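You operate a simulated robot arm through the tools that you are given. There is no shell and no other tool. Be economical: measure what you need, move in short steps, check, and stop when the job is done.

You run a simulated two-armed robot. Do the job below in one go: nothing can be reset, and whatever is moved stays where it is left.

## Task
Pick up the blue wrench with one hand, pass it to the other hand and put it on the shelf of the plank bench.

It is judged by the outcome, as a careful person would: the job done as asked, and still so three seconds after it is handed in. It fails if anything else is knocked over, pushed out of place, dropped, spilled or broken.

## Robot
Two 6-joint arms with two-finger parallel grippers on one trunk, on a base that drives. Base frame: it is fixed to the floor where the robot stands at the start and does not move with it; the origin is under the middle of the robot, x ahead of it, y to its left, z up. Lengths are in m, angles in degrees, forces in N, time in s.
The left shoulder is at the start at [0.06, 0.187, 1.122], the right one opposite. With the tool pointing down near the work surface each hand reaches from about 0.28 to 0.62 m from the robot's upright axis, wherever it stands, measured 20 degrees to its own side. Places, roughly: shelf of the plank bench (24x72 cm) [0.52, -0.24, 0.3]. Payload 1.57 kg a hand.
Tool frame (each hand has its own): the origin (TCP) lies between the finger pads and is the grasp point; the fingertips stand 0.03 m ahead of it; z points along the fingers, y is the line along which they close. The gripper opens to 0.11 m. The fingers are 0.024 m wide and 0.012 m thick; the gripper's body (0.048 by 0.112 m) begins 0.078 m behind the TCP.
Orientation is that of the tool frame in the base frame, as [roll, pitch, yaw] about the fixed x, y, z axes, in that order (R = Rz(yaw) Ry(pitch) Rx(roll)). With the fingers straight down and closing along the base's y, the tool's x points along the base's -x, its y along +y and its z along -z.

## Interface
- The arms move only by the tool play_rows. It takes "left_series", "right_series" or both (then of equal length, played together; a hand with none holds still); each is a list of rows, each an object of numbers (a shift or turn left out is 0, a gripper value left out holds the last): "x", "y", "z": the shift along the tool's x, y, z in units of 30 mm (1.0 is 30 mm); "ax", "ay", "az": the turn, a rotation vector about the tool's x, y, z in units of 6 degrees (1.0 is 6 degrees); "hand": the closure in counts, from 0 (fully open) to 255 (shut). In form: [{"x": .., "y": .., "z": .., "ax": .., "ay": .., "az": .., "hand": ..}, ...]. A call has 1 to 20 rows; each row shifts and turns the commanded pose from where the row before left it, along the tool's axes as they then stand. A call with a number of a shift or a turn outside -1 to 1 is refused whole. Each row takes 0.2 s and may step no farther than 0.05 m and 8.6 degrees from the row before; otherwise, or with a gripper value out of range, the whole call is refused. Where a pose cannot be reached the arm comes as near as it can. A force on the tool above 40 N (or 10 N above the force at the start of the call, whichever is more), or a blocked arm, ends the call early, and 0.2 s more pass. The fingers move at their own pace (about 0.153 m/s each) and stop on an object; they squeeze with about 40 N. The grip force told is the motor's: it shows also when the fingers shut on nothing. Time passes only in rows, and 0.2 s behind the last, so rows that do not move let the fingers close. The reply holds the time, the measured pose of the TCP, the force on the tool along the base axes, the opening and the grip force, in the units named above and with some noise, with the torque about the TCP (base axes, N m) and any sound that the robot's microphone picked up.
- Cameras (640 x 400 px; columns grow to the right, rows downward): "scene" is now at [0.0007, -0.0245, 1.6481]; the picture's right is [-0.37, -0.93, 0.00], its down [-0.81, 0.32, -0.50] and it looks along [0.46, -0.18, -0.87] (base axes); focal length 296 px, centre (320, 200). "left" rides on the left gripper at [0.07, -0.016, -0.141] in its tool frame; the picture's right is [0.23, 0.97, 0.00], its down [-0.86, 0.20, -0.48] and it looks along [-0.47, 0.11, 0.88] (tool axes); focal length 222 px, centre (320, 200). "right" rides on the right gripper at [0.07, 0.016, -0.141] in its tool frame; the picture's right is [-0.23, 0.97, 0.00], its down [-0.86, -0.20, -0.48] and it looks along [-0.47, -0.11, 0.88] (tool axes); focal length 222 px, centre (320, 200). There is no depth. A picture from a camera that has moved, and an enlarged one, comes with that camera's place and axes in the base frame and with its lens.
- snapshot(camera): a new picture of that camera. The clock stands still meanwhile.
- lift_body(by): slides the trunk up (or, below 0, down) by that many m; the arms and the scene camera ride with it, the base frame stays. It gives what a move gives, with no picture.
- roll_base(legs): drives the robot by 1 to 6 legs, each [ahead, left, turn to the left] in m, m and degrees, along the robot's own axes; the way and the turn of a leg run together, so that a leg with both is an arc; at most 1.5 m and 180 degrees a leg. The arms and the cameras ride along, it lands a little off, and it stops where it bumps. It gives what a move gives.
- head_to(pan, tilt): turns the head with the scene camera to pan (to the left, within 86 degrees either way) and tilt (down, from -29 to 69), counted from straight ahead of the robot. It gives what a move gives.
- close_up(camera, box): a new picture of the part [left, top, right, bottom] of that camera's present view, enlarged. The clock stands still meanwhile.
- close_job(): hands the job in; it is judged then, once.

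Go step by step. Nothing tells you exact positions but the pictures and the camera data: compare them with the known pose of the tool, close in by small moves and look again before you grip or let go. The budget is 120 turns and 92 pictures, counting those below and the enlarged ones. Unless the task says otherwise, let go and move clear before handing in, and close with one line.

The tools are called after "Call:" as a command line: name --argument value ..., lists and objects as JSON in quotes. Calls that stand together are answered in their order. play_rows: Moves the arms, as the interface text tells. Its arguments: {"type":"object","properties":{"left_series":{"type":"array","items":{"type":"object","properties":{"x":{"type":"number"},"y":{"type":"number"},"z":{"type":"number"},"ax":{"type":"number"},"ay":{"type":"number"},"az":{"type":"number"},"hand":{"type":"number"}}}},"right_series":{"type":"array","items":{"type":"object","properties":{"x":{"type":"number"},"y":{"type":"number"},"z":{"type":"number"},"ax":{"type":"number"},"ay":{"type":"number"},"az":{"type":"number"},"hand":{"type":"number"}}}}},"required":[]} The other tools are called the same way: lift_body (by) slides the trunk up or down; roll_base (legs) drives the base; head_to (pan, tilt) turns the head that bears the scene camera; snapshot (camera) takes a picture; close_up (camera, box) takes an enlarged picture of a part of a camera's view; close_job () hands the job in.

At the start:

```text
time_s: 0.0
left_eef_pos: [0.4561, 0.0036, 1.131]
left_tool_rot: [-180.0, 0.2, 180.0]
left_force: [0.8, 0.5, 0.0]
left_ft_torque: [0.0, 0.0, -0.01]
left_finger_gap: 0.11
left_grasp_force: 0.0
right_eef_pos: [0.3316, -0.3869, 1.0852]
right_tool_rot: [-180.0, 0.1, -180.0]
right_force: [0.8, -0.5, 0.1]
right_ft_torque: [-0.03, 0.02, -0.02]
right_finger_gap: 0.1101
right_grasp_force: 0.1
trunk travel left (down, up): [-0.75, 0.24]
robot x, y, heading: [-0.0015, 0.0002, -0.2]
head pan, tilt: [-21.8, 60.2]
```

scene: 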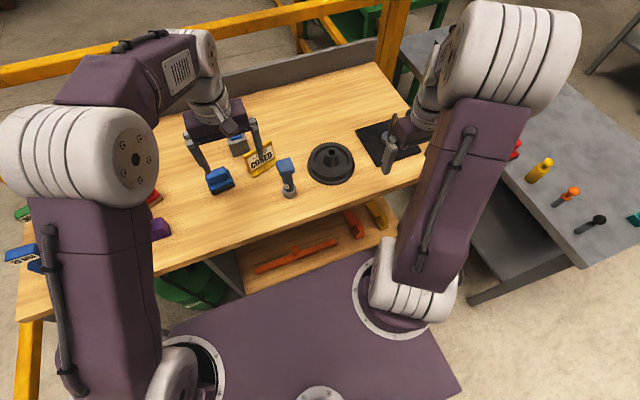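
right: 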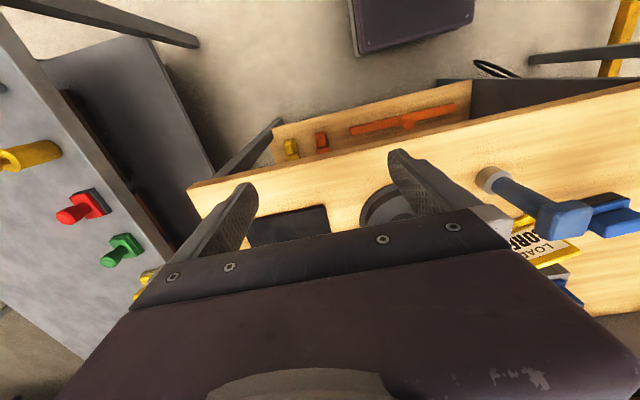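
left: 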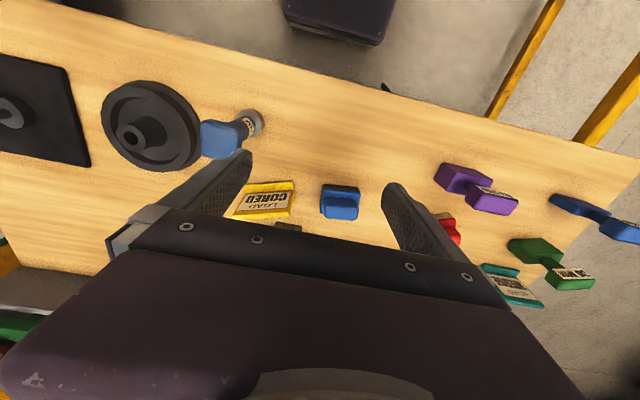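

I see several blue objects on the bench, so I need to work out which one is the wrench. I'll take enlarged views first.

Call:
close_up --camera "scene" --box '[160, 110, 360, 235]'

Call:
close_up --camera "left" --box '[420, 130, 640, 310]'

Call:
close_up --camera "right" --box '[440, 130, 640, 310]'

```text
3.20 times, centred on (260, 172) of scene
camera zoom: at [0.0007, -0.0245, 1.6481], right [-0.37, -0.93, 0.0], down [-0.81, 0.32, -0.5], along [0.46, -0.18, -0.87], focal length 947 px, centre (512, 288)
```

zoom: 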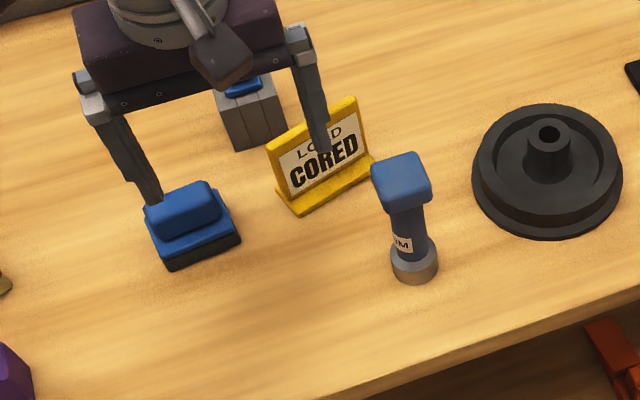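

```text
2.22 times, centred on (530, 220) of left
camera zoom: at [0.3856, -0.0123, 1.2714], right [-0.23, 0.97, 0.0], down [0.85, 0.2, 0.48], along [0.47, 0.11, -0.88], focal length 494 px, centre (-147, 156)
```

zoom: 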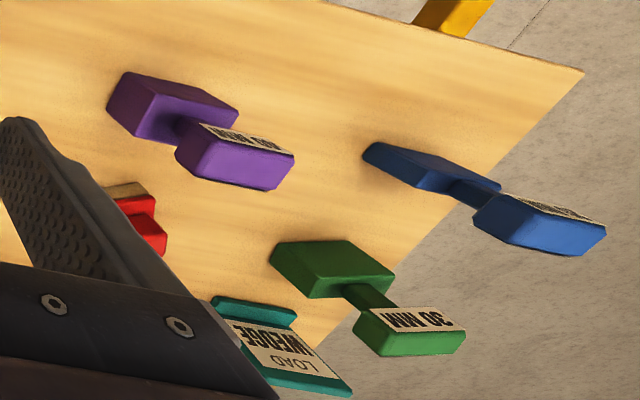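

```text
2.22 times, centred on (540, 220) of right
camera zoom: at [0.2615, -0.3705, 1.2259], right [0.23, 0.97, 0.0], down [0.86, -0.2, 0.48], along [0.47, -0.11, -0.88], focal length 494 px, centre (-169, 156)
```

zoom: 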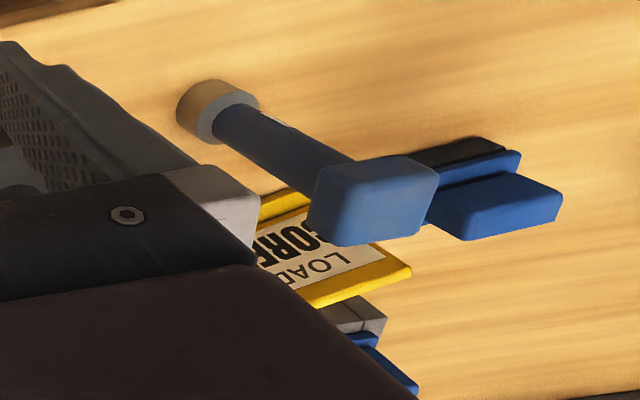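

The candidates are the standing blue tool with a socket-like foot and the blue dumbbell-shaped piece at the left. I'll read the labels closer.

Call:
close_up --camera "scene" --box '[265, 145, 315, 205]'

Call:
close_up --camera "left" --box '[540, 180, 640, 250]'

Call:
close_up --camera "left" --box '[190, 90, 290, 170]'

Call:
close_up --camera "scene" --box '[0, 180, 180, 300]'

```text
6.67 times, centred on (290, 175) of scene
camera zoom: at [0.0007, -0.0245, 1.6481], right [-0.37, -0.93, 0.0], down [-0.81, 0.32, -0.5], along [0.46, -0.18, -0.87], focal length 1973 px, centre (520, 367)
```

zoom: 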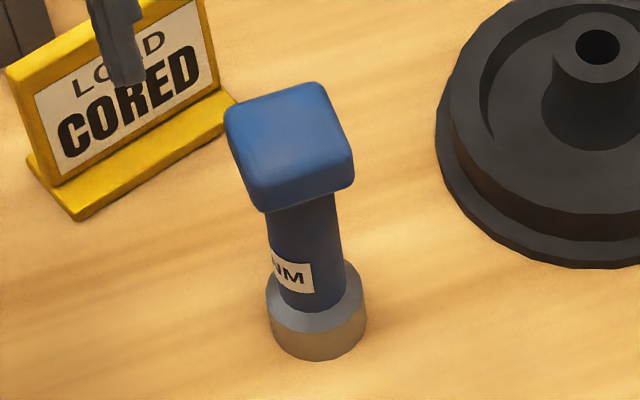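

```text
5.71 times, centred on (590, 215) of left
camera zoom: at [0.3856, -0.0123, 1.2714], right [-0.23, 0.97, 0.0], down [0.85, 0.2, 0.48], along [0.47, 0.11, -0.88], focal length 1269 px, centre (-1223, 114)
```

zoom: 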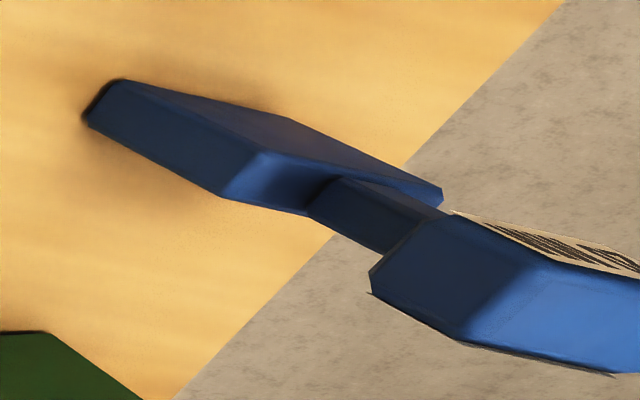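

```text
5.00 times, centred on (240, 130) of left
camera zoom: at [0.3856, -0.0123, 1.2714], right [-0.23, 0.97, 0.0], down [0.85, 0.2, 0.48], along [0.47, 0.11, -0.88], focal length 1111 px, centre (720, 550)
```

zoom: 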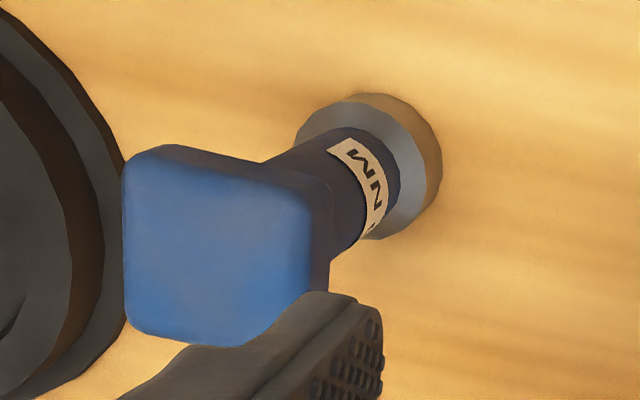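

```text
3.33 times, centred on (90, 240) of scene
camera zoom: at [0.0007, -0.0245, 1.6481], right [-0.37, -0.93, 0.0], down [-0.81, 0.32, -0.5], along [0.46, -0.18, -0.87], focal length 987 px, centre (1087, 67)
```

zoom: 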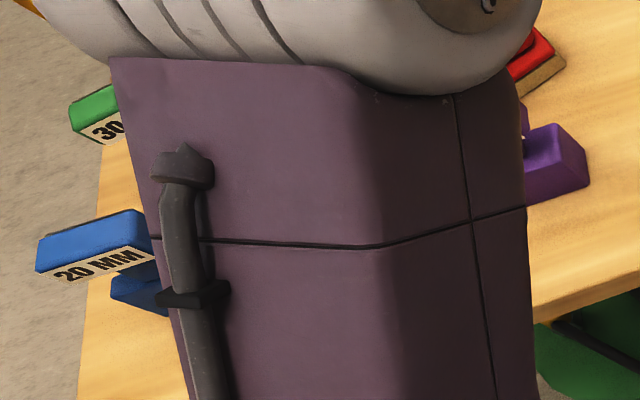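

The standing tool's label ends in "NM", a torque value, and the dumbbell pieces carry "MM" sizes. I'll compare with the tools on the side table and the shelf before deciding.

Call:
close_up --camera "scene" --box '[490, 120, 640, 240]'

Call:
close_up --camera "scene" --box '[230, 190, 400, 300]'

Call:
close_up --camera "right" --box '[0, 100, 200, 300]'

Call:
close_up --camera "right" --box '[220, 70, 500, 220]'

```text
3.33 times, centred on (565, 180) of scene
camera zoom: at [0.0007, -0.0245, 1.6481], right [-0.37, -0.93, 0.0], down [-0.81, 0.32, -0.5], along [0.46, -0.18, -0.87], focal length 987 px, centre (-497, 267)
```

zoom: 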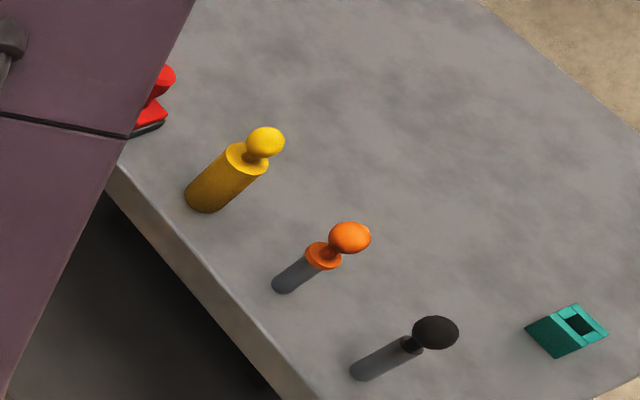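

```text
3.64 times, centred on (315, 245) of scene
camera zoom: at [0.0007, -0.0245, 1.6481], right [-0.37, -0.93, 0.0], down [-0.81, 0.32, -0.5], along [0.46, -0.18, -0.87], focal length 1076 px, centre (338, 36)
```

zoom: 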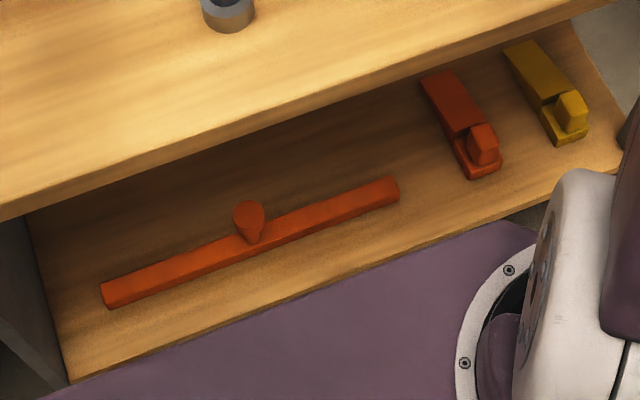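

```text
2.00 times, centred on (100, 200) of right
camera zoom: at [0.2615, -0.3705, 1.2259], right [0.23, 0.97, 0.0], down [0.86, -0.2, 0.48], along [0.47, -0.11, -0.88], focal length 444 px, centre (760, 200)
```

zoom: 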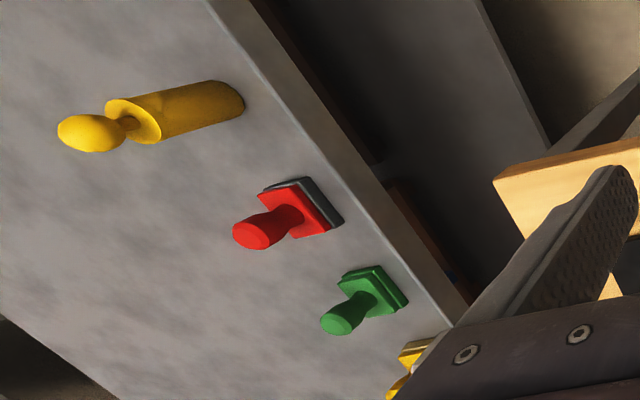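

```text
2.29 times, centred on (360, 145) of right
camera zoom: at [0.2615, -0.3705, 1.2259], right [0.23, 0.97, 0.0], down [0.86, -0.2, 0.48], along [0.47, -0.11, -0.88], focal length 508 px, centre (229, 326)
```

zoom: 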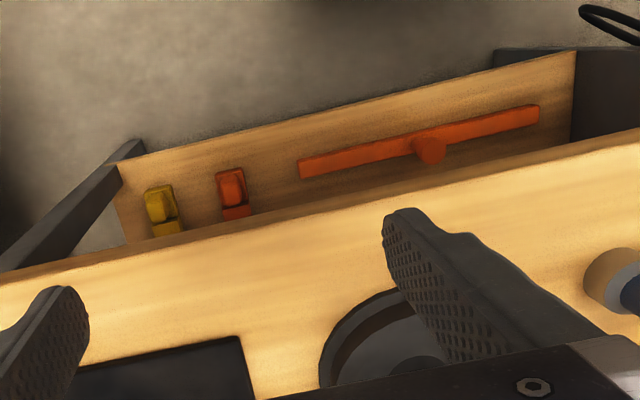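

The pieces on the left look like foundry chaplets with MM plate sizes, so I take the standing "..NM" tool to be the blue torque wrench. It is at about (0.467, -0.11) with its head top near z = 1.01, and a shaft and socket below. I'll move the open left hand above it and check.

Call:
play_rows --left_series '[{"y": -0.95, "x": -0.09}, {"y": -0.95, "x": -0.09}, {"y": -0.95, "x": -0.09}, {"y": -0.93, "x": -0.09}]'

Call:
snapshot --camera "left"

Call:
snapshot --camera "scene"

Call:
snapshot --camera "right"

```text
time_s: 1.0
left_eef_pos: [0.4667, -0.1129, 1.1287]
left_tool_rot: [179.8, 0.1, 180.0]
left_force: [0.7, 0.1, 0.6]
left_ft_torque: [0.04, -0.02, 0.0]
left_finger_gap: 0.1097
left_grasp_force: 0.0
right_eef_pos: [0.3311, -0.3888, 1.0843]
right_tool_rot: [179.9, 0.0, -179.9]
right_force: [0.4, -0.8, 0.0]
right_ft_torque: [0.03, 0.0, 0.02]
right_finger_gap: 0.1099
right_grasp_force: 0.0
trunk travel left (down, up): [-0.75, 0.24]
robot x, y, heading: [-0.0011, 0.0036, -0.4]
head pan, tilt: [-21.8, 60.2]
```

```text
77 pictures are left
camera left: at [0.3965, -0.1283, 1.2703], right [-0.23, 0.97, 0.0], down [0.85, 0.2, 0.48], along [0.47, 0.11, -0.88], focal length 222 px, centre (320, 200)
```

left: 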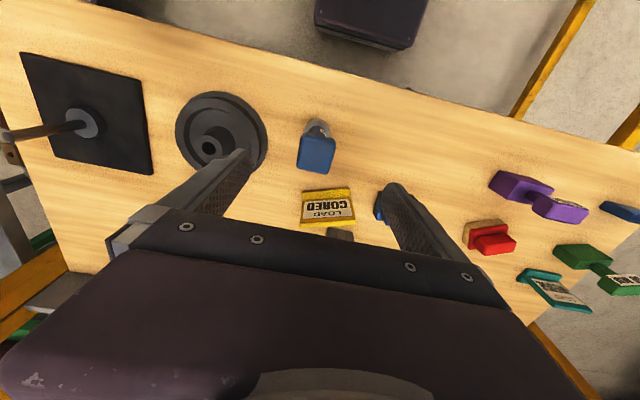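

```text
76 pictures are left
camera scene: at [0.0014, -0.0263, 1.648], right [-0.37, -0.93, 0.0], down [-0.81, 0.32, -0.5], along [0.46, -0.18, -0.87], focal length 296 px, centre (320, 200)
```

scene: 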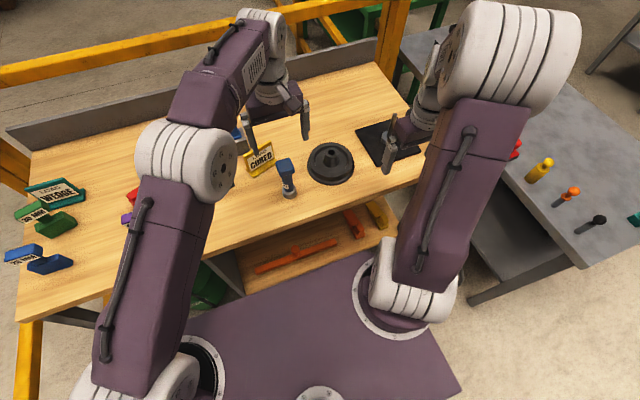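

```text
75 pictures are left
camera right: at [0.262, -0.3718, 1.2253], right [0.23, 0.97, 0.0], down [0.86, -0.2, 0.48], along [0.47, -0.11, -0.88], focal length 222 px, centre (320, 200)
```

right: 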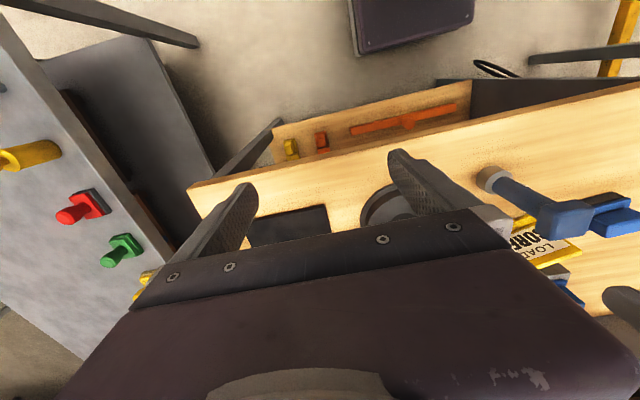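

The left hand is centred over the wrench head. I'll descend so the pads are around the head.

Call:
play_rows --left_series '[{"z": 0.95}, {"z": 0.95}, {"z": 0.95}, {"z": 0.95}, {"z": 0.7}, {}]'

Call:
snapshot --camera "left"

Call:
close_up --camera "scene" --box '[220, 100, 360, 220]'

Call:
close_up --camera "right" --box '[440, 130, 640, 310]'

```text
time_s: 2.4
left_eef_pos: [0.4677, -0.1098, 0.9946]
left_tool_rot: [180.0, 0.1, -180.0]
left_force: [-0.2, -0.4, -0.3]
left_ft_torque: [-0.03, -0.01, 0.0]
left_finger_gap: 0.1099
left_grasp_force: 0.0
right_eef_pos: [0.3312, -0.386, 1.0842]
right_tool_rot: [-179.9, 0.0, -180.0]
right_force: [0.6, -0.1, 1.5]
right_ft_torque: [0.0, 0.02, -0.01]
right_finger_gap: 0.1097
right_grasp_force: 0.1
trunk travel left (down, up): [-0.75, 0.24]
robot x, y, heading: [0.0021, 0.0044, 0.1]
head pan, tilt: [-21.8, 60.2]
```

```text
74 pictures are left
camera left: at [0.3966, -0.1262, 1.1352], right [-0.23, 0.97, 0.0], down [0.85, 0.2, 0.48], along [0.47, 0.11, -0.88], focal length 222 px, centre (320, 200)
```

left: 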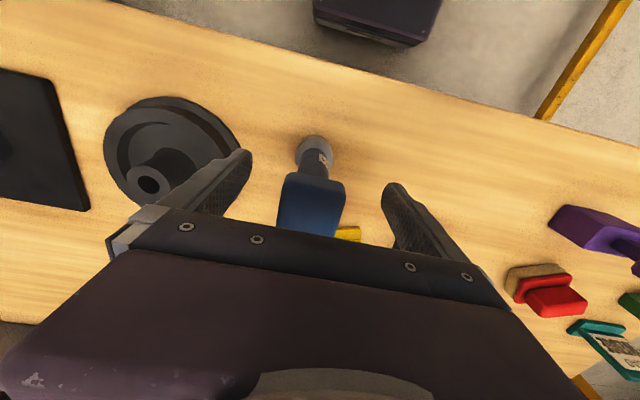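

```text
3.33 times, centred on (290, 160) of scene
camera zoom: at [0.0003, -0.0243, 1.6481], right [-0.37, -0.93, 0.0], down [-0.81, 0.32, -0.5], along [0.46, -0.18, -0.87], focal length 987 px, centre (420, 333)
```

zoom: 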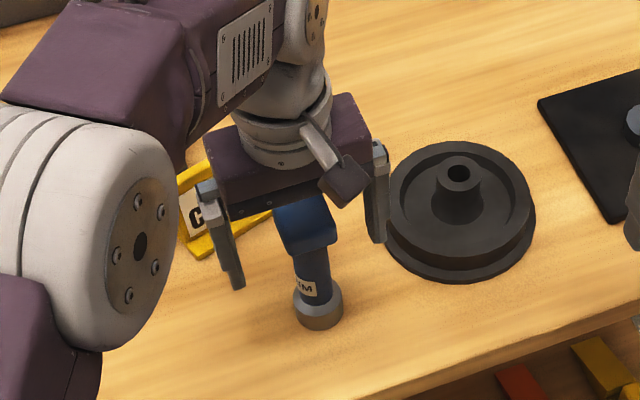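

```text
2.22 times, centred on (540, 220) of right
camera zoom: at [0.2612, -0.3704, 1.226], right [0.23, 0.97, 0.0], down [0.85, -0.2, 0.48], along [0.47, -0.11, -0.88], focal length 494 px, centre (-169, 156)
```

zoom: 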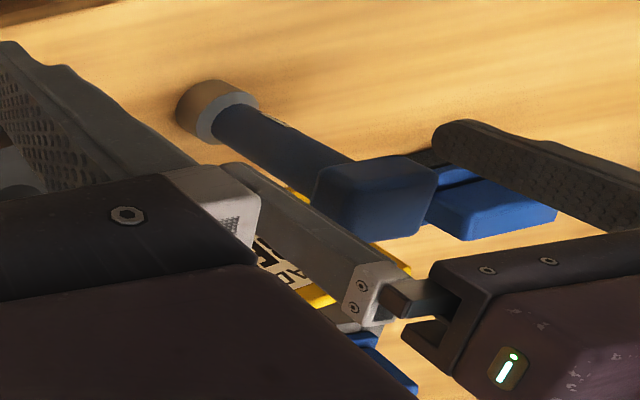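

The pads straddle the head, with the TCP about 2 cm below its top. I'll close on it.

Call:
play_rows --left_series '[{"y": -0.08}, {"hand": 120}, {}, {"hand": 255}, {}, {}, {}]'

Call:
snapshot --camera "left"

```text
time_s: 4.0
left_eef_pos: [0.4668, -0.1132, 0.9943]
left_tool_rot: [-180.0, 0.1, 180.0]
left_force: [0.2, -2.0, 1.7]
left_ft_torque: [-0.12, 0.0, 0.02]
left_finger_gap: 0.0435
left_grasp_force: 40.0
right_eef_pos: [0.3302, -0.3875, 1.0847]
right_tool_rot: [180.0, 0.0, 180.0]
right_force: [-0.6, -1.3, 0.4]
right_ft_torque: [0.01, -0.02, -0.02]
right_finger_gap: 0.1099
right_grasp_force: 0.0
trunk travel left (down, up): [-0.75, 0.24]
robot x, y, heading: [0.0014, -0.0006, -0.0]
head pan, tilt: [-21.8, 60.2]
```

```text
71 pictures are left
camera left: at [0.3966, -0.129, 1.1357], right [-0.23, 0.97, 0.0], down [0.85, 0.2, 0.48], along [0.47, 0.11, -0.88], focal length 222 px, centre (320, 200)
```

left: 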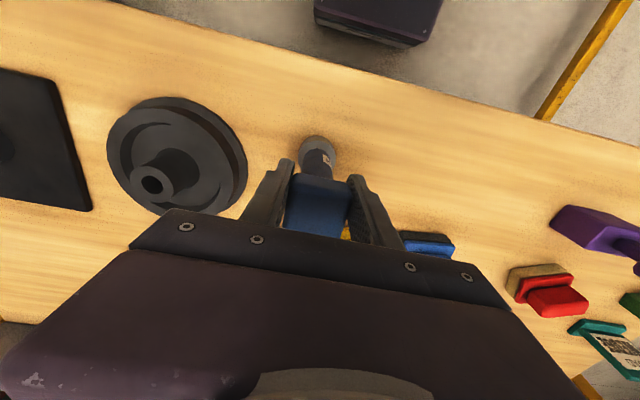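

The head is gripped with a 43.5 mm gap. I'll lift it straight up and start turning the right hand forward.

Call:
play_rows --left_series '[{"z": -0.5}, {"z": -0.9}, {"z": -0.9}, {"z": -0.9}, {"z": -0.9}, {"z": -0.9}, {"z": -0.9}, {"z": -0.5}]'

Call:
snapshot --camera "scene"

```text
time_s: 5.8
left_eef_pos: [0.4638, -0.1079, 1.1859]
left_tool_rot: [179.9, 0.0, 179.9]
left_force: [0.0, 1.0, -3.8]
left_ft_torque: [-0.01, 0.04, 0.0]
left_finger_gap: 0.044
left_grasp_force: 39.9
left hand out of reach, approached as far as the arm can: row 8
right_eef_pos: [0.3315, -0.387, 1.0854]
right_tool_rot: [179.9, 0.0, -179.9]
right_force: [-0.2, 0.2, -1.2]
right_ft_torque: [-0.02, -0.02, 0.0]
right_finger_gap: 0.1099
right_grasp_force: 0.1
trunk travel left (down, up): [-0.75, 0.24]
robot x, y, heading: [-0.0038, -0.0003, 0.2]
head pan, tilt: [-21.8, 60.2]
```

```text
70 pictures are left
camera scene: at [0.0008, -0.0245, 1.648], right [-0.37, -0.93, 0.0], down [-0.81, 0.32, -0.5], along [0.46, -0.18, -0.87], focal length 296 px, centre (320, 200)
```

scene: 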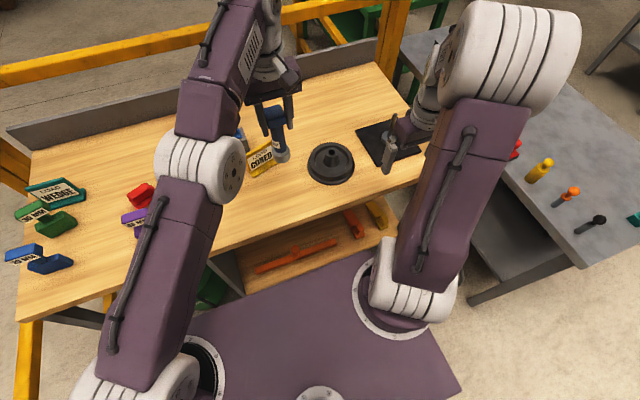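

The wrench is held clear of the bench. I'll back the robot off for room before the pass.

Call:
roll_base --legs '[[-0.3, 0, 0]]'

Call:
play_rows --right_series '[{"x": -0.8}, {"x": -0.8}, {"x": -0.8}, {"x": -0.8}, {"ay": -1}, {"ay": -1}, {"ay": -1}, {"ay": -1}, {"ay": -1}, {"ay": -1}, {"ay": -1}, {"ay": -1}, {"ay": -1}, {"ay": -1}, {"ay": -1}, {"ay": -1}, {"ay": -1}, {"ay": -1}, {"ay": -1}]'

Call:
snapshot --camera "scene"

Call:
snapshot --camera "right"

```text
time_s: 7.9
left_eef_pos: [0.1595, -0.1098, 1.1847]
left_tool_rot: [-179.9, 0.0, 179.8]
left_force: [0.4, 0.3, -2.9]
left_ft_torque: [-0.01, 0.08, 0.0]
left_finger_gap: 0.0437
left_grasp_force: 40.1
right_eef_pos: [0.0259, -0.3884, 1.0847]
right_tool_rot: [-180.0, 0.0, 179.7]
right_force: [0.9, 0.1, -0.1]
right_ft_torque: [-0.02, 0.0, 0.0]
right_finger_gap: 0.1099
right_grasp_force: 0.1
trunk travel left (down, up): [-0.75, 0.24]
robot x, y, heading: [-0.3035, -0.002, -0.3]
head pan, tilt: [-21.8, 60.2]
```

```text
time_s: 11.9
left_eef_pos: [0.1581, -0.1108, 1.1859]
left_tool_rot: [179.8, 0.0, 179.8]
left_force: [0.3, -1.1, -3.7]
left_ft_torque: [0.01, 0.03, 0.01]
left_finger_gap: 0.0434
left_grasp_force: 39.8
right_eef_pos: [0.1523, -0.4505, 1.1468]
right_tool_rot: [97.0, 89.7, 96.8]
right_force: [-0.1, -0.6, -0.2]
right_ft_torque: [0.02, -0.03, 0.03]
right_finger_gap: 0.11
right_grasp_force: 0.2
right hand out of reach, approached as far as the arm can: row 15, 16, 17, 18, 19
trunk travel left (down, up): [-0.75, 0.24]
robot x, y, heading: [-0.305, 0.0049, -0.3]
head pan, tilt: [-21.8, 60.2]
```

```text
69 pictures are left
camera scene: at [-0.3034, -0.025, 1.648], right [-0.38, -0.93, 0.0], down [-0.8, 0.33, -0.5], along [0.46, -0.19, -0.87], focal length 296 px, centre (320, 200)
```

scene: 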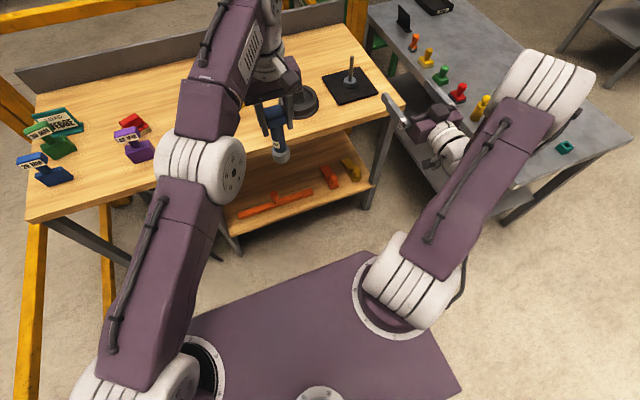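

```text
68 pictures are left
camera right: at [0.0113, -0.4325, 1.0759], right [0.0, 0.97, 0.23], down [-0.48, -0.2, 0.85], along [0.88, -0.11, 0.47], focal length 222 px, centre (320, 200)
```

right: 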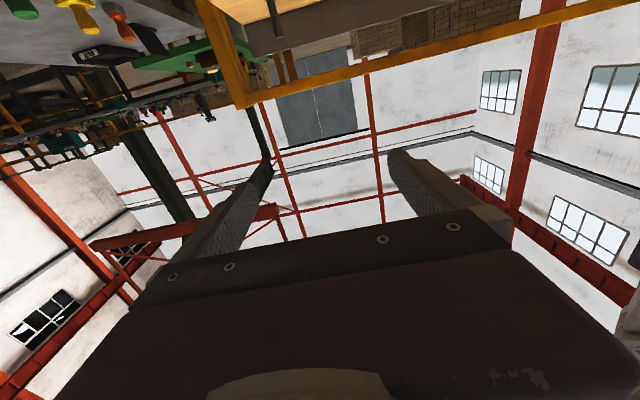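

The right hand can turn horizontal, but it is cramped when it points straight ahead. I'll bring the wrench to about (0.225, 0.0, 1.12) with the left hand, and yaw the right hand 60° inward so it approaches from its own side.

Call:
play_rows --left_series '[{"x": -0.45, "y": 0.74, "z": 0.44}, {"x": -0.45, "y": 0.74, "z": 0.44}, {"x": -0.45, "y": 0.74, "z": 0.44}, {"x": -0.45, "y": 0.74, "z": 0.44}, {"x": -0.45, "y": 0.74, "z": 0.44}, {}, {}, {}, {}, {}]' --right_series '[{"ax": -1}, {"ax": -1}, {"ax": -1}, {"ax": -1}, {"ax": -1}, {"ax": -1}, {"ax": -1}, {"ax": -1}, {"ax": -1}, {"ax": -1}]'

Call:
snapshot --camera "scene"

```text
time_s: 14.1
left_eef_pos: [0.2267, 0.0003, 1.1205]
left_tool_rot: [-179.9, -0.1, 179.9]
left_force: [-0.2, 0.3, -2.4]
left_ft_torque: [-0.01, 0.03, -0.02]
left_finger_gap: 0.0436
left_grasp_force: 39.6
right_eef_pos: [0.1523, -0.4287, 1.1471]
right_tool_rot: [117.1, 89.9, 176.7]
right_force: [-0.2, -1.0, -0.4]
right_ft_torque: [0.0, -0.04, -0.01]
right_finger_gap: 0.1099
right_grasp_force: 0.1
right hand out of reach, approached as far as the arm can: row 10
trunk travel left (down, up): [-0.75, 0.24]
robot x, y, heading: [-0.3052, 0.001, -0.5]
head pan, tilt: [-21.8, 60.2]
```

```text
67 pictures are left
camera scene: at [-0.303, -0.0232, 1.6481], right [-0.38, -0.93, 0.0], down [-0.8, 0.33, -0.5], along [0.46, -0.19, -0.87], focal length 296 px, centre (320, 200)
```

scene: 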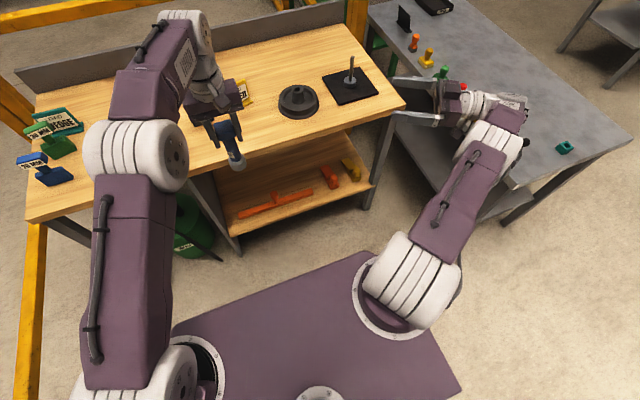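

Right hand yaw is set. I'll move it to a stand-off 12 cm short of the shaft, on the approach line.

Call:
play_rows --right_series '[{"x": 0.337, "y": 0.51, "z": 0.958}, {"x": 0.337, "y": 0.51, "z": 0.958}, {"x": 0.337, "y": 0.51, "z": 0.958}, {"x": 0.337, "y": 0.51, "z": 0.958}, {"x": 0.337, "y": 0.51, "z": 0.958}, {"x": 0.337, "y": 0.51, "z": 0.958}, {"x": 0.337, "y": 0.51, "z": 0.958}, {"x": 0.337, "y": 0.51, "z": 0.958}, {"x": 0.337, "y": 0.51, "z": 0.958}, {"x": 0.337, "y": 0.51, "z": 0.958}]'

Call:
snapshot --camera "scene"

Call:
snapshot --camera "right"

Call:
snapshot --camera "left"

```text
time_s: 16.3
left_eef_pos: [0.2271, 0.0017, 1.1191]
left_tool_rot: [180.0, 0.0, 179.8]
left_force: [-0.1, 0.8, -3.4]
left_ft_torque: [-0.02, 0.02, 0.01]
left_finger_gap: 0.0435
left_grasp_force: 40.0
right_eef_pos: [0.1895, -0.1156, 1.0529]
right_tool_rot: [118.2, 89.7, 178.2]
right_force: [0.1, -0.6, -0.2]
right_ft_torque: [-0.02, 0.0, 0.03]
right_finger_gap: 0.1099
right_grasp_force: 0.1
right hand out of reach, approached as far as the arm can: row 9, 10
trunk travel left (down, up): [-0.75, 0.24]
robot x, y, heading: [-0.3046, 0.0003, -0.3]
head pan, tilt: [-21.8, 60.2]
```

```text
66 pictures are left
camera scene: at [-0.3028, -0.0226, 1.6481], right [-0.38, -0.93, 0.0], down [-0.81, 0.33, -0.5], along [0.46, -0.19, -0.87], focal length 296 px, centre (320, 200)
```

scene: 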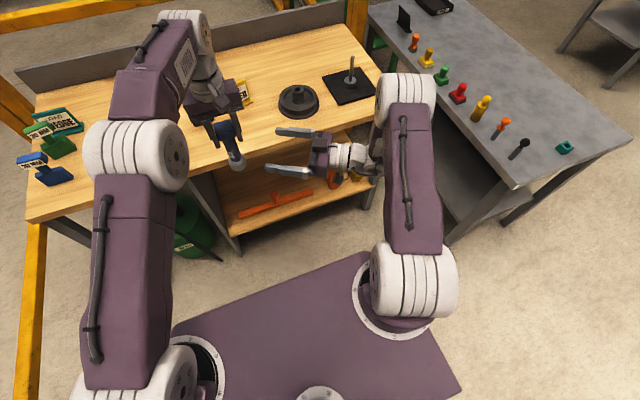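

```text
65 pictures are left
camera right: at [0.104, -0.2299, 0.9832], right [-0.84, 0.49, 0.23], down [-0.06, -0.51, 0.86], along [0.54, 0.71, 0.46], focal length 222 px, centre (320, 200)
```

right: 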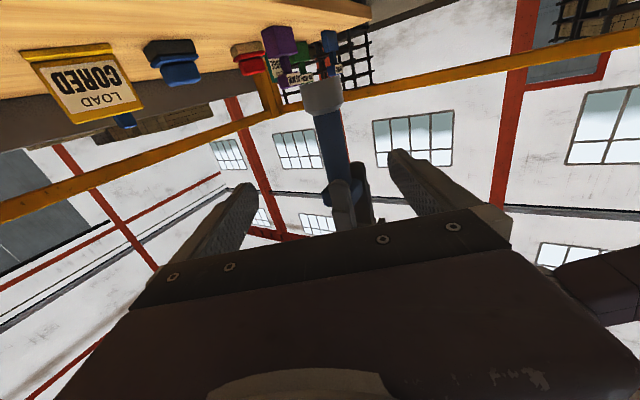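

```text
64 pictures are left
camera left: at [0.1568, -0.0147, 1.2601], right [-0.22, 0.97, 0.0], down [0.86, 0.2, 0.48], along [0.47, 0.11, -0.88], focal length 222 px, centre (320, 200)
```

left: 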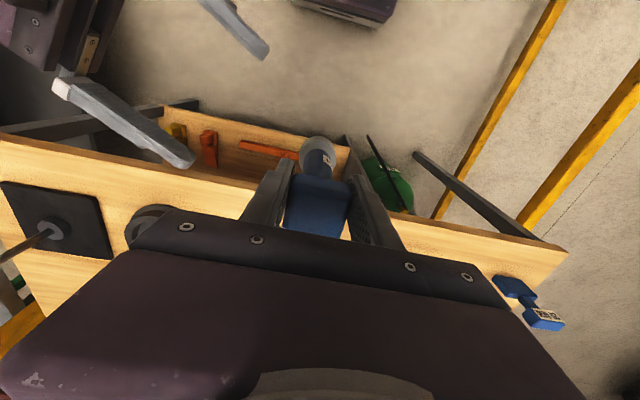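

The right gripper is lined up at about shaft height. I'll correct the small sideways offset, go halfway in and look again.

Call:
play_rows --right_series '[{"x": 0.08, "y": 0.21, "z": 0.7}, {"x": 0.08, "y": 0.21, "z": 0.7}, {"x": 0.08, "y": 0.21, "z": 0.7}]'

Call:
snapshot --camera "right"

Call:
close_up --camera "scene" --box '[180, 70, 380, 200]'

```text
time_s: 17.1
left_eef_pos: [0.2275, 0.0005, 1.1194]
left_tool_rot: [-180.0, 0.2, 179.8]
left_force: [-1.6, -0.4, -3.2]
left_ft_torque: [-0.01, 0.01, -0.03]
left_finger_gap: 0.0435
left_grasp_force: 39.9
right_eef_pos: [0.2114, -0.0553, 1.0486]
right_tool_rot: [112.0, 89.8, 171.9]
right_force: [-0.5, 0.1, -0.1]
right_ft_torque: [0.0, 0.02, -0.02]
right_finger_gap: 0.1102
right_grasp_force: 0.2
right hand out of reach, approached as far as the arm can: row 1, 2
trunk travel left (down, up): [-0.75, 0.24]
robot x, y, heading: [-0.3039, 0.0029, -0.2]
head pan, tilt: [-21.8, 60.2]
```

```text
63 pictures are left
camera right: at [0.1268, -0.1698, 0.9786], right [-0.84, 0.49, 0.23], down [-0.06, -0.51, 0.86], along [0.54, 0.71, 0.46], focal length 222 px, centre (320, 200)
```

right: 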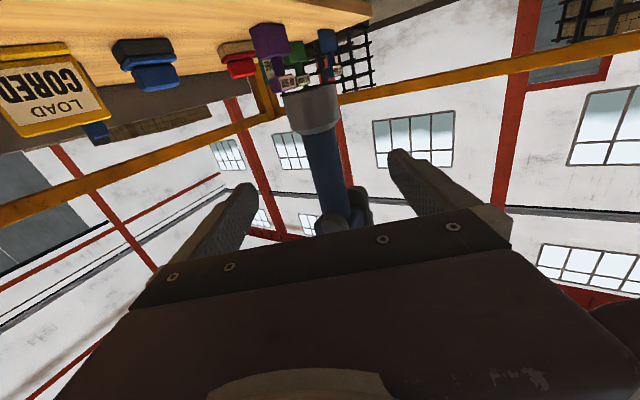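

```text
3.08 times, centred on (280, 135) of scene
camera zoom: at [-0.3038, -0.0233, 1.6481], right [-0.38, -0.93, 0.0], down [-0.8, 0.33, -0.5], along [0.46, -0.19, -0.87], focal length 911 px, centre (443, 400)
```

zoom: 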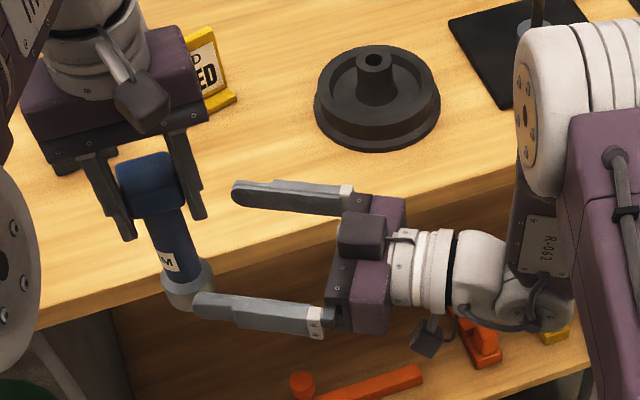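

The shaft is centred between the right fingers. I'll advance the last 6 cm.

Call:
play_rows --right_series '[{"y": 0.05, "z": 0.7, "x": 0.04}, {"y": 0.05, "z": 0.7, "x": 0.04}, {"y": 0.05, "z": 0.65, "x": 0.04}]'

Call:
snapshot --camera "right"

Call:
close_up --camera "scene" --box '[180, 70, 380, 200]'

```text
time_s: 17.9
left_eef_pos: [0.2267, 0.0006, 1.1197]
left_tool_rot: [-180.0, 0.0, 179.8]
left_force: [0.0, -0.2, -2.7]
left_ft_torque: [0.0, 0.05, -0.01]
left_finger_gap: 0.0438
left_grasp_force: 39.9
right_eef_pos: [0.2378, 0.0002, 1.0446]
right_tool_rot: [133.9, 90.0, -166.4]
right_force: [0.1, 0.0, 0.4]
right_ft_torque: [-0.01, 0.01, -0.01]
right_finger_gap: 0.1098
right_grasp_force: 0.2
trunk travel left (down, up): [-0.75, 0.24]
robot x, y, heading: [-0.3023, -0.001, -0.6]
head pan, tilt: [-21.8, 60.2]
```

```text
61 pictures are left
camera right: at [0.1528, -0.1141, 0.9746], right [-0.84, 0.49, 0.23], down [-0.07, -0.51, 0.86], along [0.54, 0.7, 0.47], focal length 222 px, centre (320, 200)
```

right: 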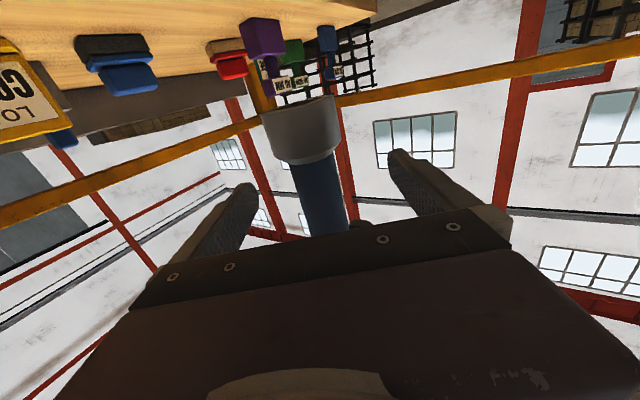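

```text
3.08 times, centred on (280, 135) of scene
camera zoom: at [-0.3036, -0.0234, 1.6481], right [-0.38, -0.93, 0.0], down [-0.8, 0.33, -0.5], along [0.46, -0.19, -0.87], focal length 911 px, centre (443, 400)
```

zoom: 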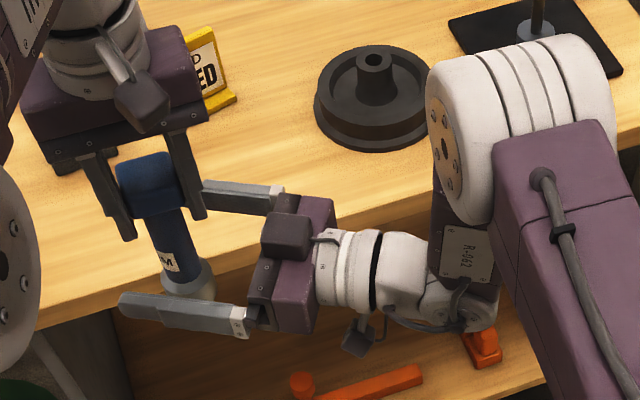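

The shaft sits between the right pads, just above the socket. I'll close the right hand while the left still holds.

Call:
play_rows --right_series '[{"hand": 130}, {}, {"hand": 255}, {}, {}, {}]'

Call:
snapshot --camera "right"

```text
time_s: 19.3
left_eef_pos: [0.2261, -0.0006, 1.1204]
left_tool_rot: [180.0, 0.0, 179.8]
left_force: [-4.4, 1.2, -2.6]
left_ft_torque: [-0.25, -0.33, -0.16]
left_finger_gap: 0.0438
left_grasp_force: 40.0
right_eef_pos: [0.2387, -0.0017, 1.0454]
right_tool_rot: [113.2, 89.9, 172.9]
right_force: [4.8, -2.0, -0.7]
right_ft_torque: [0.29, 0.68, 0.16]
right_finger_gap: 0.0297
right_grasp_force: 39.3
trunk travel left (down, up): [-0.75, 0.24]
robot x, y, heading: [-0.3037, 0.0006, -0.0]
head pan, tilt: [-21.8, 60.2]
```

```text
59 pictures are left
camera right: at [0.1527, -0.1146, 0.9746], right [-0.84, 0.49, 0.23], down [-0.07, -0.51, 0.86], along [0.54, 0.7, 0.47], focal length 222 px, centre (320, 200)
```

right: 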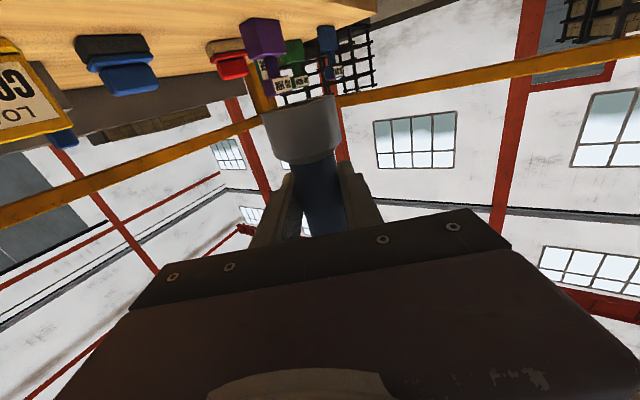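

The right hand has the shaft at 29.7 mm. I'll open the left hand and lift it straight off.

Call:
play_rows --left_series '[{"hand": 0}, {}, {}, {"z": -0.6}, {"z": -0.8}, {"z": -0.8}]'

Call:
snapshot --camera "scene"

```text
time_s: 20.7
left_eef_pos: [0.222, 0.0034, 1.1837]
left_tool_rot: [179.9, 0.0, 179.8]
left_force: [-0.3, -0.9, -0.1]
left_ft_torque: [-0.02, -0.02, 0.02]
left_finger_gap: 0.11
left_grasp_force: 0.1
left hand out of reach, approached as far as the arm can: row 6
right_eef_pos: [0.2378, -0.0009, 1.0445]
right_tool_rot: [-51.6, 89.9, 8.2]
right_force: [0.0, 0.1, -0.1]
right_ft_torque: [0.0, -0.01, -0.04]
right_finger_gap: 0.0294
right_grasp_force: 38.8
trunk travel left (down, up): [-0.75, 0.24]
robot x, y, heading: [-0.3029, -0.0037, -0.4]
head pan, tilt: [-21.8, 60.2]
```

```text
58 pictures are left
camera scene: at [-0.3036, -0.0238, 1.648], right [-0.38, -0.93, 0.0], down [-0.8, 0.33, -0.5], along [0.46, -0.19, -0.87], focal length 296 px, centre (320, 200)
```

scene: 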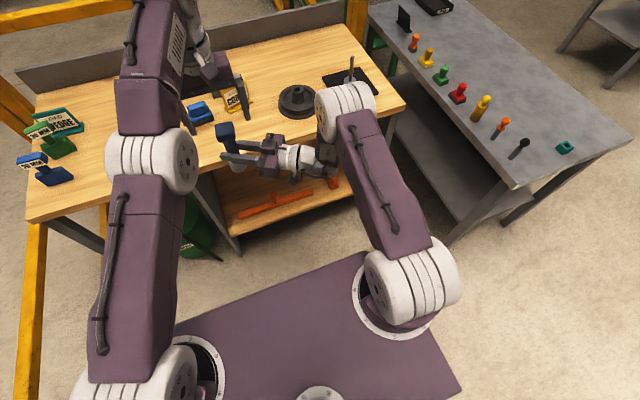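

The wrench is now in the right hand. I'll lower it slightly clear of the left fingers, move the left hand away and inspect the shelf.

Call:
play_rows --right_series '[{"x": 0.7}, {"x": 0.7}, {"x": 0.7}, {}, {}, {}, {}]' --left_series '[{}, {}, {}, {"y": 0.8, "x": 0.4}, {"y": 0.9, "x": 0.4}, {"y": 0.9, "x": 0.4}, {"y": 0.9, "x": 0.4}]'

Call:
close_up --camera "scene" --box '[200, 110, 420, 260]'

Call:
snapshot --camera "right"

```text
time_s: 22.3
left_eef_pos: [0.2196, 0.0104, 1.1857]
left_tool_rot: [179.9, 0.0, 179.8]
left_force: [0.1, 0.5, 0.0]
left_ft_torque: [0.0, 0.02, -0.01]
left_finger_gap: 0.11
left_grasp_force: 0.0
left hand out of reach, approached as far as the arm can: row 4, 5, 6, 7
right_eef_pos: [0.2375, -0.0022, 0.9819]
right_tool_rot: [135.1, 90.0, -165.2]
right_force: [1.2, 0.6, -1.2]
right_ft_torque: [-0.02, -0.01, 0.02]
right_finger_gap: 0.0292
right_grasp_force: 38.7
trunk travel left (down, up): [-0.75, 0.24]
robot x, y, heading: [-0.3008, 0.0009, -0.3]
head pan, tilt: [-21.8, 60.2]
```

```text
2.67 times, centred on (310, 185) of scene
camera zoom: at [-0.3036, -0.0237, 1.648], right [-0.38, -0.93, 0.0], down [-0.8, 0.33, -0.5], along [0.46, -0.19, -0.87], focal length 789 px, centre (347, 240)
```

zoom: 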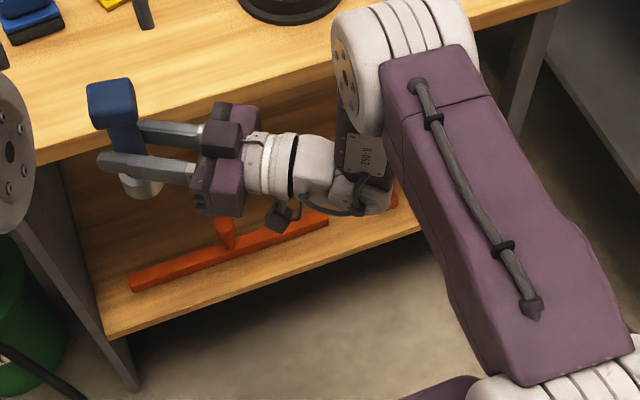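

```text
56 pictures are left
camera right: at [0.1526, -0.1149, 0.9119], right [-0.84, 0.49, 0.23], down [-0.07, -0.51, 0.86], along [0.54, 0.7, 0.47], focal length 222 px, centre (320, 200)
```

right: 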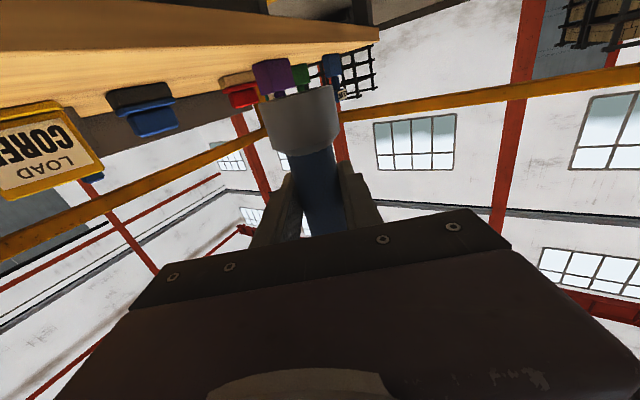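

The wrench stands upright in the right hand. The shelf's front edge is at x ≈ 0.385, and there is a clear spot near (0.44, -0.34) between the orange bar and the red clamp. I'll back up a little, turn the right hand to point ahead and draw the left hand in.

Call:
roll_base --legs '[[-0.1, 0, 0]]'

Call:
play_rows --right_series '[{"x": 0.1, "y": -0.81, "z": -0.735}, {"x": 0.1, "y": -0.81, "z": -0.735}, {"x": 0.1, "y": -0.81, "z": -0.735}, {"x": 0.1, "y": -0.81, "z": -0.735}, {"x": 0.1, "y": -0.81, "z": -0.735}, {"x": 0.1, "y": -0.81, "z": -0.735}, {"x": 0.1, "y": -0.81, "z": -0.735}, {"x": 0.1, "y": -0.81, "z": -0.735}, {"ax": 1}, {"ax": 1}, {"ax": 1}, {"ax": 1}, {"ax": 1}, {"ax": 1}, {"ax": 1}, {"ax": 1}, {"ax": 1}, {"ax": 1}]' --left_series '[{}, {}, {}, {}, {}, {}, {}, {}, {"z": 0.8}, {"z": 0.8}, {"y": 0.9, "x": 0.6}, {"y": 0.9, "x": 0.6}, {"y": 0.9, "x": 0.6}, {"y": 0.9, "x": 0.6}, {"y": 0.9, "x": 0.6}, {"y": 0.9, "x": 0.6}, {"y": 0.9, "x": 0.6}, {"y": 0.9, "x": 0.6}]'

Call:
snapshot --camera "scene"

Call:
snapshot --camera "right"

```text
time_s: 23.4
left_eef_pos: [0.1211, 0.0111, 1.1845]
left_tool_rot: [179.9, -0.2, 179.8]
left_force: [-0.3, 0.0, -0.9]
left_ft_torque: [-0.03, 0.02, 0.0]
left_finger_gap: 0.1101
left_grasp_force: 0.0
right_eef_pos: [0.1386, -0.0011, 0.9823]
right_tool_rot: [126.3, 89.9, -174.1]
right_force: [0.8, 0.3, -0.1]
right_ft_torque: [-0.02, 0.03, 0.0]
right_finger_gap: 0.0294
right_grasp_force: 38.1
trunk travel left (down, up): [-0.75, 0.24]
robot x, y, heading: [-0.4075, -0.001, -0.1]
head pan, tilt: [-21.8, 60.2]
```

```text
time_s: 27.2
left_eef_pos: [0.127, 0.0076, 1.1626]
left_tool_rot: [179.9, -0.2, 179.7]
left_force: [-0.5, 0.2, -0.2]
left_ft_torque: [0.0, 0.03, -0.03]
left_finger_gap: 0.1099
left_grasp_force: 0.0
left hand out of reach, approached as far as the arm can: row 9, 10, 11, 12, 13, 14, 15, 16, 17, 18
right_eef_pos: [0.3069, -0.2967, 0.8898]
right_tool_rot: [-74.8, 90.0, -75.2]
right_force: [0.1, 0.2, 0.1]
right_ft_torque: [0.02, 0.01, 0.01]
right_finger_gap: 0.0288
right_grasp_force: 38.7
right hand out of reach, approached as far as the arm can: row 7, 8, 9, 10, 11, 12, 13, 14, 15, 16, 17, 18
trunk travel left (down, up): [-0.75, 0.24]
robot x, y, heading: [-0.4031, 0.002, -0.3]
head pan, tilt: [-21.8, 60.2]
```

```text
55 pictures are left
camera scene: at [-0.4035, -0.0231, 1.6481], right [-0.37, -0.93, 0.0], down [-0.81, 0.32, -0.5], along [0.46, -0.19, -0.87], focal length 296 px, centre (320, 200)
```

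scene: 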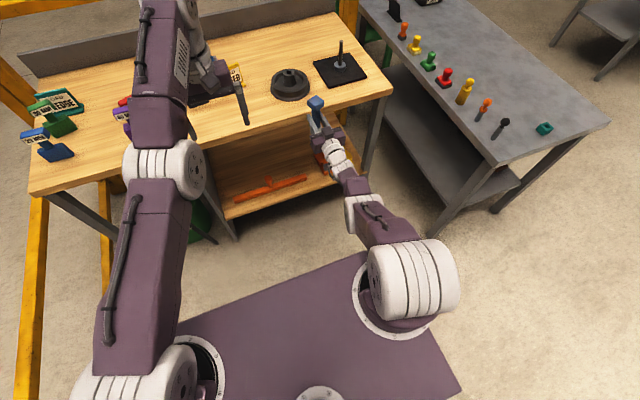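

```text
54 pictures are left
camera right: at [0.1652, -0.279, 0.8184], right [0.0, 0.97, 0.23], down [-0.48, -0.2, 0.86], along [0.88, -0.11, 0.47], focal length 222 px, centre (320, 200)
```

right: 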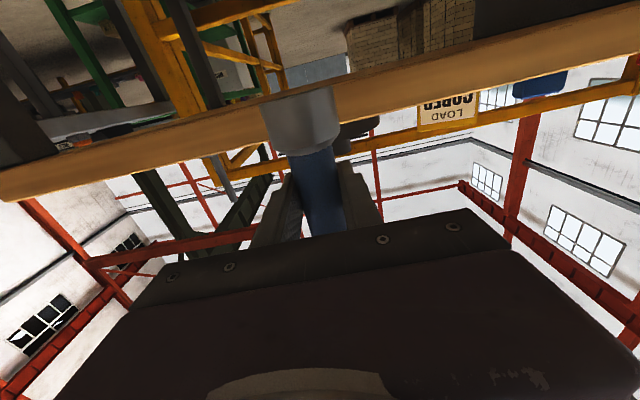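

The right hand now points ahead at (0.307, -0.297, 0.89), holding the wrench upright. The left hand did not follow, so I'll move it downward and outward in small steps.

Call:
play_rows --left_series '[{"z": 0.7}, {"z": 0.7}, {"z": 0.7}, {"y": 0.7}, {"y": 0.7}, {"y": 0.7}]'

```text
time_s: 28.6
left_eef_pos: [0.16, 0.061, 1.1103]
left_tool_rot: [179.9, -0.4, 179.7]
left_force: [-0.5, 0.0, -0.2]
left_ft_torque: [-0.04, -0.03, 0.03]
left_finger_gap: 0.1101
left_grasp_force: 0.0
left hand out of reach, approached as far as the arm can: row 1, 2, 3, 4, 5, 6
right_eef_pos: [0.3067, -0.2953, 0.8901]
right_tool_rot: [-20.4, 89.9, -20.6]
right_force: [0.2, -0.3, 0.0]
right_ft_torque: [0.0, -0.02, -0.02]
right_finger_gap: 0.0291
right_grasp_force: 38.9
trunk travel left (down, up): [-0.75, 0.24]
robot x, y, heading: [-0.4074, 0.0034, -0.4]
head pan, tilt: [-21.8, 60.2]
```

Call:
play_rows --left_series '[{"z": 0.9}, {"z": 0.9}, {"z": 0.9}, {"z": 0.9}]'

Call:
snapshot --camera "scene"

```text
time_s: 29.6
left_eef_pos: [0.1767, 0.0561, 1.0036]
left_tool_rot: [179.9, -0.3, 179.8]
left_force: [0.3, 0.1, -0.3]
left_ft_torque: [-0.01, 0.0, -0.03]
left_finger_gap: 0.1101
left_grasp_force: 0.1
left hand out of reach, approached as far as the arm can: row 1, 2, 3
right_eef_pos: [0.3067, -0.2965, 0.8884]
right_tool_rot: [179.9, 90.0, 179.8]
right_force: [-0.9, 1.0, -0.2]
right_ft_torque: [-0.01, 0.02, 0.01]
right_finger_gap: 0.0289
right_grasp_force: 39.6
trunk travel left (down, up): [-0.75, 0.24]
robot x, y, heading: [-0.4052, 0.0002, 0.1]
head pan, tilt: [-21.8, 60.2]
```

```text
53 pictures are left
camera scene: at [-0.403, -0.0236, 1.6481], right [-0.37, -0.93, 0.0], down [-0.81, 0.33, -0.5], along [0.46, -0.19, -0.87], focal length 296 px, centre (320, 200)
```

scene: 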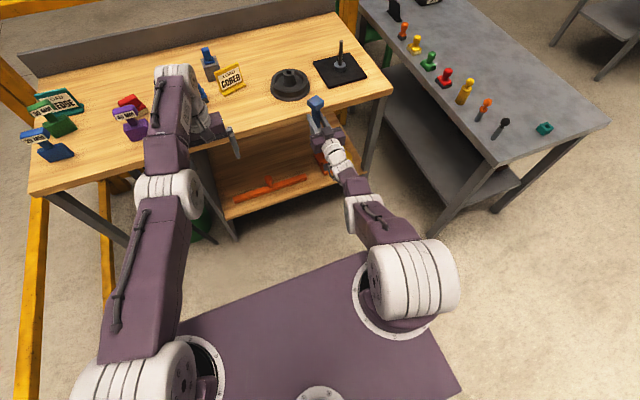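

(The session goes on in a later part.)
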